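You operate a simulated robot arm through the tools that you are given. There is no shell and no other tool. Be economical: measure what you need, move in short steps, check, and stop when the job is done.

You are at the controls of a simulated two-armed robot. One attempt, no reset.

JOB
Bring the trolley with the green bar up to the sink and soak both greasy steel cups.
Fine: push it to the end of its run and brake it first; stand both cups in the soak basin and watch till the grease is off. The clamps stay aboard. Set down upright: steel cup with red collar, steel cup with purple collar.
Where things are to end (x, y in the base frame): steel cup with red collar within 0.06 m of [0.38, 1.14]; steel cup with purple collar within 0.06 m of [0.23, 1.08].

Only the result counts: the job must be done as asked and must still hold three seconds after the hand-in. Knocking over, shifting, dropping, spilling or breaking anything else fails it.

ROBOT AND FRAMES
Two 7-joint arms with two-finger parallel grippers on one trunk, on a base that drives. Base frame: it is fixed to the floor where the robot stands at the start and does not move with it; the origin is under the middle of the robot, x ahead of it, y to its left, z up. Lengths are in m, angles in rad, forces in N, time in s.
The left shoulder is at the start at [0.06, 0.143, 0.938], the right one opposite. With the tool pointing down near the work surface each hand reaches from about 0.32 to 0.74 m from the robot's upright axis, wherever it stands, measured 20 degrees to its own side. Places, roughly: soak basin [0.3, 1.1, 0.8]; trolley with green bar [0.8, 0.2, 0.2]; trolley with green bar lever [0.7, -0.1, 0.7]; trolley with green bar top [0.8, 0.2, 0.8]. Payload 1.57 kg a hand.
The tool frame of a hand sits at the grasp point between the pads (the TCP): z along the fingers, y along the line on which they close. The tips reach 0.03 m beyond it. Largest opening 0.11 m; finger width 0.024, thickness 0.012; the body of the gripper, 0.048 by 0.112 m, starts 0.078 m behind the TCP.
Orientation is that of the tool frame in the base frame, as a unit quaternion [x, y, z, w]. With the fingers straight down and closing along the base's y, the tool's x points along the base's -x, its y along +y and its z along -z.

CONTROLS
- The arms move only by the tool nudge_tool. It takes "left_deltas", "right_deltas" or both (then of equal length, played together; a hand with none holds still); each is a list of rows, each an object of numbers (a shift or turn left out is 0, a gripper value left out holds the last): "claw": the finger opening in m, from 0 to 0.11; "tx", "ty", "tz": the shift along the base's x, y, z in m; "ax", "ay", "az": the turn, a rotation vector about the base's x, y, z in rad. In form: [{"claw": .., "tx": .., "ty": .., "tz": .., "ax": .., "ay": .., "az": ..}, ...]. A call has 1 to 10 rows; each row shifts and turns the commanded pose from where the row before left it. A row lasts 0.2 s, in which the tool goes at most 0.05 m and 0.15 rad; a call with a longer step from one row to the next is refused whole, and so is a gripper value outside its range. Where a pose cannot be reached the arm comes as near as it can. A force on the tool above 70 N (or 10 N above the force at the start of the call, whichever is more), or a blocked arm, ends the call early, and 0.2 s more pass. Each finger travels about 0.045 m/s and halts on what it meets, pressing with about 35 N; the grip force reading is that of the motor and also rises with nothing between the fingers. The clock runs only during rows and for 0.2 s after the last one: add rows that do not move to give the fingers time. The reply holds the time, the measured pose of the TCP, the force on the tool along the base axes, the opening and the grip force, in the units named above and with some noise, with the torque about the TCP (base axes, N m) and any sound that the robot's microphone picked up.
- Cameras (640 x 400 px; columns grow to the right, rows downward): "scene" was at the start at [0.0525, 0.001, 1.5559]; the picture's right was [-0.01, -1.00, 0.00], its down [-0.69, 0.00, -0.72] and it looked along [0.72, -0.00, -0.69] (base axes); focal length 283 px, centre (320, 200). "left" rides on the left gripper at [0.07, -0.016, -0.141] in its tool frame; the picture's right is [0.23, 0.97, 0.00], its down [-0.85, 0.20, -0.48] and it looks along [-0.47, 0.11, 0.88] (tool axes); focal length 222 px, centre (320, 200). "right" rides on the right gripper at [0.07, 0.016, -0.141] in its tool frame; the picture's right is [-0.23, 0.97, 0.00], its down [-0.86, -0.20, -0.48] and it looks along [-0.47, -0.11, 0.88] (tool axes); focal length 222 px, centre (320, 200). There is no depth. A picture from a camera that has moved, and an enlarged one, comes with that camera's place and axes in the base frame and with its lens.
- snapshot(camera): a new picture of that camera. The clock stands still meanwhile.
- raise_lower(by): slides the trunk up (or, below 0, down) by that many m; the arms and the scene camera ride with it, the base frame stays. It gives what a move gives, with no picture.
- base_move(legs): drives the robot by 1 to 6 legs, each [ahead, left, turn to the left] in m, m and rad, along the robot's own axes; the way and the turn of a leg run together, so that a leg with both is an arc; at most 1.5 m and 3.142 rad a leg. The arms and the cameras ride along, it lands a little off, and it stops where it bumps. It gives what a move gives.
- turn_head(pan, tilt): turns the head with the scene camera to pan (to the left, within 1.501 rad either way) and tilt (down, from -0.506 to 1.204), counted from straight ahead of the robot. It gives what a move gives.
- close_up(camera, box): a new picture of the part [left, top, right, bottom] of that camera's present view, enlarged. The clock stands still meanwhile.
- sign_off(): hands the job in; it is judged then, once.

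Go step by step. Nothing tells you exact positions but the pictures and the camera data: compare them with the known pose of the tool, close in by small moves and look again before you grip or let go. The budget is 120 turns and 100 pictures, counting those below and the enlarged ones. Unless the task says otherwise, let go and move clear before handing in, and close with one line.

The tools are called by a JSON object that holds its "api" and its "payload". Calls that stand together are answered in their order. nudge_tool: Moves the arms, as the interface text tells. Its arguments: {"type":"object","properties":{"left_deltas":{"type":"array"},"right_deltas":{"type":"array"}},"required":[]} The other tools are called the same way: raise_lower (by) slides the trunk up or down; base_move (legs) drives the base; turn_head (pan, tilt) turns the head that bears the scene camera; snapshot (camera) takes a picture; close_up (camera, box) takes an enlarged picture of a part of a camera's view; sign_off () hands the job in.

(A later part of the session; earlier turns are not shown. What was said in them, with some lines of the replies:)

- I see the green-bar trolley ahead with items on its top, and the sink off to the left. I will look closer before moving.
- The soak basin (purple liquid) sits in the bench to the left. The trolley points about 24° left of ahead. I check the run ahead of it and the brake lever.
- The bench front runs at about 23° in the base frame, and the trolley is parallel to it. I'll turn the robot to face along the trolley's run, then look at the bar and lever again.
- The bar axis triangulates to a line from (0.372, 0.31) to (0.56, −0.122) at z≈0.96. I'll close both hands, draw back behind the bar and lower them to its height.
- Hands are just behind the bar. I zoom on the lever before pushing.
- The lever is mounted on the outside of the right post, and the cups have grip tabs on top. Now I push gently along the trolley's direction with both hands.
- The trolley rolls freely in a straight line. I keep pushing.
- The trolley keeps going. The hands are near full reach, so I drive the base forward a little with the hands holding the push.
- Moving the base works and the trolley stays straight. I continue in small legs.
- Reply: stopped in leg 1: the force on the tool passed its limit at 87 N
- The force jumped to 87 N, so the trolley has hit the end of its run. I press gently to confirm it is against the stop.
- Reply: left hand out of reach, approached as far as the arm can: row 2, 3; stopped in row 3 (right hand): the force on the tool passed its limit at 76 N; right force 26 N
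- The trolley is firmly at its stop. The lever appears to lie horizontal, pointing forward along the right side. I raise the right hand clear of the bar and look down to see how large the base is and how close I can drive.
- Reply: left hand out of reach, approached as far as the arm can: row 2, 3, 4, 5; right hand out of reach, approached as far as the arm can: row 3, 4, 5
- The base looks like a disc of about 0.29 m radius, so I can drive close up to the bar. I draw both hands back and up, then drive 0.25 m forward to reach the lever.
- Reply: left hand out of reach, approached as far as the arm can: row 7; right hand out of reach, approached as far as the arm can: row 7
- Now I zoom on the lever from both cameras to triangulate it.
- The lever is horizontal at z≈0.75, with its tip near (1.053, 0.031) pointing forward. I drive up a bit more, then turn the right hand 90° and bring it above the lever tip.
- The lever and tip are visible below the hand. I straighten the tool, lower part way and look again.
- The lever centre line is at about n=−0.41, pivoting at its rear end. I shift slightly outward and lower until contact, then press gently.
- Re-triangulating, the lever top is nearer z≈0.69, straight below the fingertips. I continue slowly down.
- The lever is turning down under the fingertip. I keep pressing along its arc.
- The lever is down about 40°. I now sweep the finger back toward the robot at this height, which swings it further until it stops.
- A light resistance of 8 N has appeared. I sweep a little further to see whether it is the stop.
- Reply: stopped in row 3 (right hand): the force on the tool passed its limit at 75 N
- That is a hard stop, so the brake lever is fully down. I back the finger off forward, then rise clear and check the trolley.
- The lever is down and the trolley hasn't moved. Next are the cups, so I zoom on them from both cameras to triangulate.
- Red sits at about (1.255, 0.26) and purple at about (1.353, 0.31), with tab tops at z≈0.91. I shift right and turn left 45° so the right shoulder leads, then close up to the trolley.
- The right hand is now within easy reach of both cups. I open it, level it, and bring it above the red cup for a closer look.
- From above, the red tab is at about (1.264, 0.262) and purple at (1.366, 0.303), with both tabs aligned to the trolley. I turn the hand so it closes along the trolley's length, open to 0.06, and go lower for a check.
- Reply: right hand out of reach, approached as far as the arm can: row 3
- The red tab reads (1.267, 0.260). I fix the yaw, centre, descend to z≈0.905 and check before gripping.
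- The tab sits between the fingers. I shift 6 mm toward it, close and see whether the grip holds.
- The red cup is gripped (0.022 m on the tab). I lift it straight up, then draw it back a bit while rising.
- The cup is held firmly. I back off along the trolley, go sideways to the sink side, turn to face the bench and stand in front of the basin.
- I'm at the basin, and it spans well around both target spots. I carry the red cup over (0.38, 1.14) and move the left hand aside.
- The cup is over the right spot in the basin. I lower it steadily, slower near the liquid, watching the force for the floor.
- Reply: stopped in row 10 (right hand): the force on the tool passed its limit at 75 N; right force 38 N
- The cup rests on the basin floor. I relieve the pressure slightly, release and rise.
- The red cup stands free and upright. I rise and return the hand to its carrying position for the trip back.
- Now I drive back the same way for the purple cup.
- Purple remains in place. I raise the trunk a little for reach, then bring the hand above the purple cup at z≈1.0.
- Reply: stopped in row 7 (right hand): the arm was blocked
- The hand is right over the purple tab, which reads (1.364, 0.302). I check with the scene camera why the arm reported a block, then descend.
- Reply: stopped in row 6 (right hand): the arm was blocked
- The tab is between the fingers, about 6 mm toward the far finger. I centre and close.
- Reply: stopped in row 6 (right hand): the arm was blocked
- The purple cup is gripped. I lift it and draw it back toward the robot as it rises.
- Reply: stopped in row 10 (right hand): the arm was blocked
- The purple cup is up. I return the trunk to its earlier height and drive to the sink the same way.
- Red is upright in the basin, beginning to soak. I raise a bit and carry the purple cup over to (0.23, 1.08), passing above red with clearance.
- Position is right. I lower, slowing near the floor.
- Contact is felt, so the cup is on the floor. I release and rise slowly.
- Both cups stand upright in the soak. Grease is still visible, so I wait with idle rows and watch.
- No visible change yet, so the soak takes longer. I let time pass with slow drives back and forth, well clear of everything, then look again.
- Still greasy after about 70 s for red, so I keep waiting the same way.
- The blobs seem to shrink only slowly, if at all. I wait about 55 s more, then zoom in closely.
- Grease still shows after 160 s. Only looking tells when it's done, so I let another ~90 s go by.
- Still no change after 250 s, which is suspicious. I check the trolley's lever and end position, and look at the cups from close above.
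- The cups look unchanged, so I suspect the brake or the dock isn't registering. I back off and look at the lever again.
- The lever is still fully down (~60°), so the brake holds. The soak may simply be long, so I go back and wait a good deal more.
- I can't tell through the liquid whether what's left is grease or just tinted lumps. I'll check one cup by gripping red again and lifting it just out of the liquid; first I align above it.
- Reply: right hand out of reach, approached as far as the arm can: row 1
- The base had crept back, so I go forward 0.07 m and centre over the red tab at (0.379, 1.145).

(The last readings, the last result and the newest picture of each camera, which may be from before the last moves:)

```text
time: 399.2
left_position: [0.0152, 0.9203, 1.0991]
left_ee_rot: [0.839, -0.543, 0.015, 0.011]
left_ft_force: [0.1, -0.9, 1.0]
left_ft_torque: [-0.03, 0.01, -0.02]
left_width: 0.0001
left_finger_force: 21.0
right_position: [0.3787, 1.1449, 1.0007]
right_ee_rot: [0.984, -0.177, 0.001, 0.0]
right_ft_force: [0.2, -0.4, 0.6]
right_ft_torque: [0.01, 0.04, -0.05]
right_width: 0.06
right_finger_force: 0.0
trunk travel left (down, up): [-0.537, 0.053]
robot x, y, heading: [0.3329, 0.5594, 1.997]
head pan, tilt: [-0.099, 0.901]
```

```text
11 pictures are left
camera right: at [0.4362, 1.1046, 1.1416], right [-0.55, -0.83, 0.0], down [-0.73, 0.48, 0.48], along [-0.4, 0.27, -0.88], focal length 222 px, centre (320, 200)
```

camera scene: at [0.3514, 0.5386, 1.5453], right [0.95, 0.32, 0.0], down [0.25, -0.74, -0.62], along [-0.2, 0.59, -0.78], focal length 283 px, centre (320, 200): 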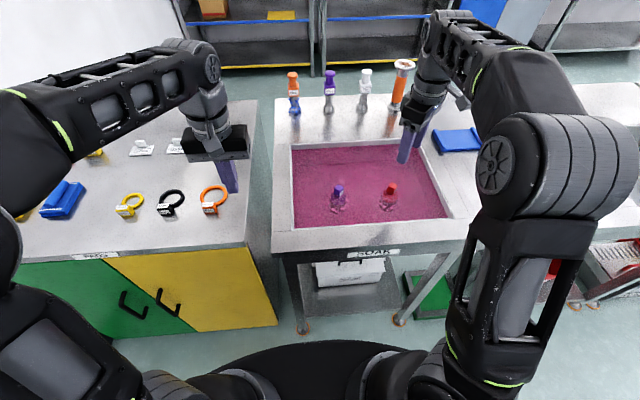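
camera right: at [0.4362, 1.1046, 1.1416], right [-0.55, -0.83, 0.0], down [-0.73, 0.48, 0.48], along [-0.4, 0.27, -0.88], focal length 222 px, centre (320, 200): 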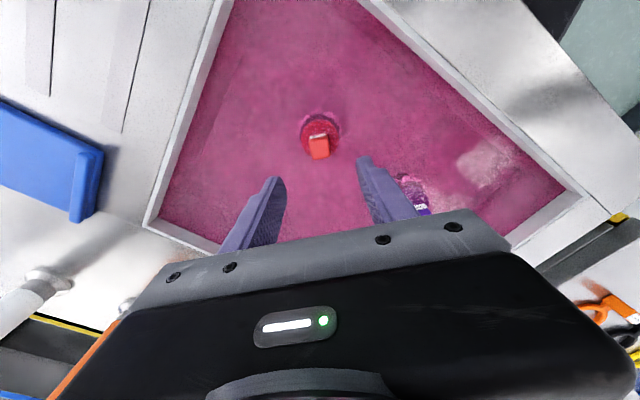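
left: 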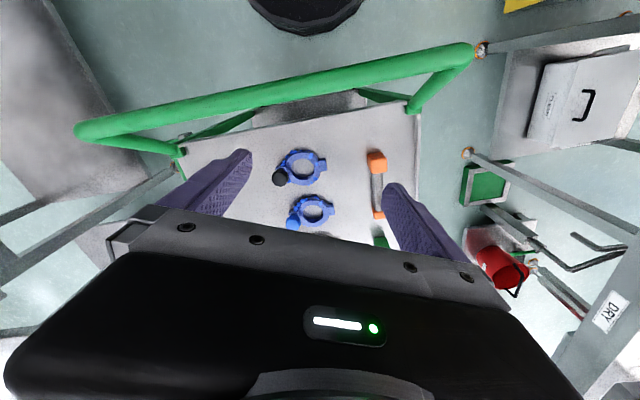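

Centred. I descend, grip the tab and lift about 0.11 m to inspect.

{"api": "nudge_tool", "payload": {"right_deltas": [{"tz": -0.04}, {"tz": -0.035}, {"tz": -0.022}, {"claw": 0.0}, {}, {}, {}, {}]}}

{"api": "nudge_tool", "payload": {"right_deltas": [{"tz": 0.01}, {"tz": 0.02}, {"tz": 0.025}, {"tz": 0.025}, {"tz": 0.025}, {}]}}

{"api": "close_up", "payload": {"camera": "scene", "box": [310, 150, 440, 240]}}

```text
time: 401.0
left_position: [0.0155, 0.9208, 1.1]
left_ee_rot: [0.839, -0.543, 0.014, 0.011]
left_ft_force: [0.5, -0.3, -0.1]
left_ft_torque: [0.01, 0.01, -0.03]
left_width: 0.0001
left_finger_force: 21.4
right_position: [0.3789, 1.1446, 0.9025]
right_ee_rot: [0.984, -0.176, 0.0, -0.001]
right_ft_force: [-0.3, -0.2, 0.4]
right_ft_torque: [-0.02, 0.05, -0.01]
right_width: 0.0217
right_finger_force: 35.0
trunk travel left (down, up): [-0.537, 0.053]
robot x, y, heading: [0.3363, 0.5513, 1.996]
head pan, tilt: [-0.099, 0.901]
```

```text
time: 402.4
left_position: [0.0149, 0.9228, 1.0993]
left_ee_rot: [0.839, -0.544, 0.015, 0.011]
left_ft_force: [0.0, 0.5, -0.3]
left_ft_torque: [0.03, 0.03, -0.01]
left_width: 0.0002
left_finger_force: 21.7
right_position: [0.3774, 1.1447, 1.0085]
right_ee_rot: [0.984, -0.176, 0.001, -0.001]
right_ft_force: [-0.1, 0.4, -3.4]
right_ft_torque: [-0.01, 0.02, 0.0]
right_width: 0.0217
right_finger_force: 34.6
trunk travel left (down, up): [-0.537, 0.053]
robot x, y, heading: [0.3329, 0.5528, 1.998]
head pan, tilt: [-0.099, 0.901]
```

```text
4.44 times, centred on (375, 195) of scene
camera zoom: at [0.3227, 0.6025, 1.5453], right [0.95, 0.32, 0.0], down [0.25, -0.74, -0.62], along [-0.2, 0.59, -0.78], focal length 1257 px, centre (76, 222)
```

zoom: 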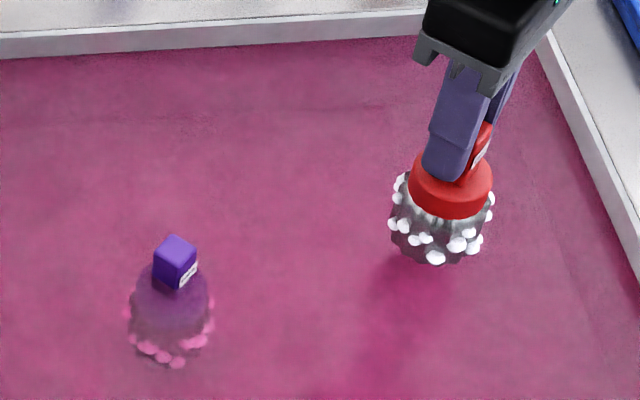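

Out of the liquid the cup is bare steel with white beads. The yellow and brown grease is gone, so the soak has worked. I set it back down gently in the same spot and release.

{"api": "nudge_tool", "payload": {"right_deltas": [{"tz": -0.025}, {"tz": -0.025}, {"tz": -0.025}, {"tz": -0.015}, {"tz": -0.01}, {"tz": -0.005}, {}]}}

```text
time: 404.0
left_position: [0.0155, 0.9203, 1.0977]
left_ee_rot: [0.839, -0.544, 0.015, 0.012]
left_ft_force: [0.1, -0.1, 0.2]
left_ft_torque: [0.0, 0.02, 0.04]
left_width: 0.0001
left_finger_force: 21.1
right_position: [0.3779, 1.1459, 0.9029]
right_ee_rot: [0.984, -0.176, 0.0, -0.001]
right_ft_force: [0.0, -0.2, -3.5]
right_ft_torque: [0.01, 0.02, -0.02]
right_width: 0.0214
right_finger_force: 34.9
trunk travel left (down, up): [-0.537, 0.053]
robot x, y, heading: [0.3309, 0.5539, 1.992]
head pan, tilt: [-0.099, 0.901]
```

Not quite on the floor yet, so I make a few tiny steps down.

{"api": "nudge_tool", "payload": {"right_deltas": [{"tz": -0.001}, {"tz": -0.001}, {"tz": -0.0005}, {}]}}

```text
time: 405.0
left_position: [0.0155, 0.9214, 1.0986]
left_ee_rot: [0.839, -0.544, 0.013, 0.011]
left_ft_force: [-0.5, 0.0, -0.3]
left_ft_torque: [0.03, 0.02, -0.01]
left_width: 0.0002
left_finger_force: 21.3
right_position: [0.3775, 1.1453, 0.9026]
right_ee_rot: [0.984, -0.176, 0.0, -0.002]
right_ft_force: [1.1, 1.6, 17.2]
right_ft_torque: [-0.35, -0.32, 0.05]
right_width: 0.0215
right_finger_force: 34.5
trunk travel left (down, up): [-0.537, 0.053]
robot x, y, heading: [0.3358, 0.5561, 1.994]
head pan, tilt: [-0.099, 0.901]
```

Now it rests on the floor. I release, rise and move clear, then inspect.

{"api": "nudge_tool", "payload": {"right_deltas": [{"tz": 0.001}, {"claw": 0.06}, {}, {}, {}, {}, {"tz": 0.02}, {"tz": 0.04}, {"tz": 0.045}, {"tz": 0.045}]}}

{"api": "nudge_tool", "payload": {"right_deltas": [{"tz": 0.04}, {"tx": 0.04, "ty": -0.01}, {"tx": 0.04, "ty": -0.01}, {"tx": 0.04, "ty": -0.01}, {"tx": 0.04, "ty": -0.01}, {"tx": 0.04, "ty": -0.01}, {}, {}, {}, {}]}}

{"api": "close_up", "payload": {"camera": "scene", "box": [290, 140, 450, 240]}}

{"api": "base_move", "payload": {"legs": [[-0.3, 0, 0], [0.28, 0, 0], [-0.3, 0, 0], [0.28, 0, 0], [-0.3, 0, 0], [0.28, 0, 0]]}}

{"api": "close_up", "payload": {"camera": "scene", "box": [290, 130, 450, 240]}}

```text
time: 407.2
left_position: [0.016, 0.9207, 1.0985]
left_ee_rot: [0.839, -0.543, 0.015, 0.011]
left_ft_force: [-0.1, -0.9, -0.7]
left_ft_torque: [0.02, -0.01, 0.01]
left_width: 0.0
left_finger_force: 21.7
right_position: [0.3794, 1.1455, 1.0536]
right_ee_rot: [0.984, -0.176, 0.0, -0.001]
right_ft_force: [0.7, -0.8, 0.6]
right_ft_torque: [0.0, 0.01, -0.03]
right_width: 0.06
right_finger_force: 0.0
trunk travel left (down, up): [-0.537, 0.053]
robot x, y, heading: [0.3364, 0.5562, 1.988]
head pan, tilt: [-0.099, 0.901]
```

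```text
time: 409.4
left_position: [0.0162, 0.9216, 1.0983]
left_ee_rot: [0.839, -0.543, 0.014, 0.011]
left_ft_force: [0.6, 0.6, -0.3]
left_ft_torque: [0.01, 0.01, -0.01]
left_width: 0.0
left_finger_force: 21.6
right_position: [0.5782, 1.0956, 1.0916]
right_ee_rot: [0.984, -0.176, 0.0, -0.001]
right_ft_force: [-0.2, -0.6, -0.7]
right_ft_torque: [0.01, 0.02, 0.01]
right_width: 0.0598
right_finger_force: 0.0
trunk travel left (down, up): [-0.537, 0.053]
robot x, y, heading: [0.3307, 0.5595, 1.994]
head pan, tilt: [-0.099, 0.901]
```

```text
4.00 times, centred on (370, 190) of scene
camera zoom: at [0.3229, 0.6019, 1.5453], right [0.95, 0.32, 0.0], down [0.25, -0.74, -0.62], along [-0.2, 0.59, -0.78], focal length 1131 px, centre (120, 240)
```

zoom: 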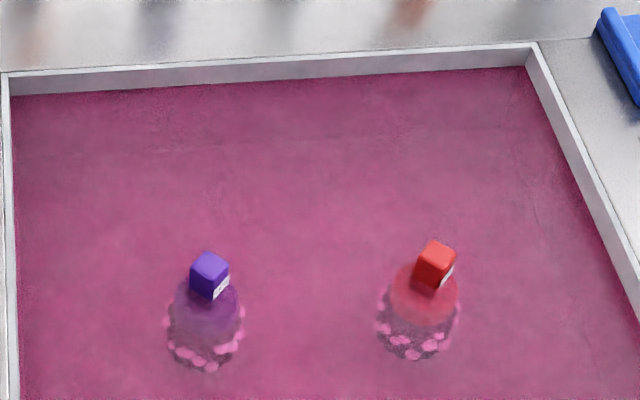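

```text
time: 419.3
left_position: [0.0382, 0.8625, 1.0984]
left_ee_rot: [0.84, -0.542, 0.014, 0.011]
left_ft_force: [-0.1, -0.1, -0.2]
left_ft_torque: [0.0, 0.01, -0.02]
left_width: 0.0
left_finger_force: 21.4
right_position: [0.6011, 1.0412, 1.0928]
right_ee_rot: [0.985, -0.174, 0.0, -0.001]
right_ft_force: [0.0, -0.6, -0.6]
right_ft_torque: [-0.04, -0.02, 0.0]
right_width: 0.06
right_finger_force: 0.1
trunk travel left (down, up): [-0.537, 0.053]
robot x, y, heading: [0.3597, 0.4991, 2.001]
head pan, tilt: [-0.099, 0.901]
```

```text
3.64 times, centred on (370, 185) of scene
camera zoom: at [0.3473, 0.5457, 1.5453], right [0.95, 0.32, 0.0], down [0.25, -0.74, -0.62], along [-0.2, 0.59, -0.78], focal length 1028 px, centre (138, 254)
```

zoom: 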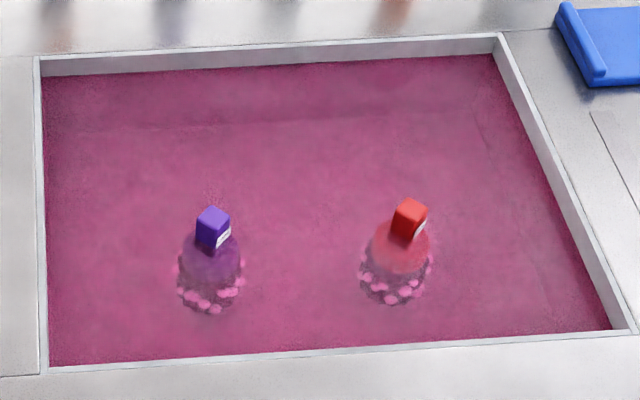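

Both cups stand upright in the soak, and purple now shows the same pale beads as red. The trolley is braked at its stop with the clamps aboard, and both hands are clear, so I hand in.

{"api": "sign_off", "payload": {}}

```text
The job is handed in.
```

The trolley is at the end of its run with the brake on, and both cups are standing upright in the soak basin. I lifted the red cup out to check and its grease is off. I judged the purple cup only by its matching look through the liquid.
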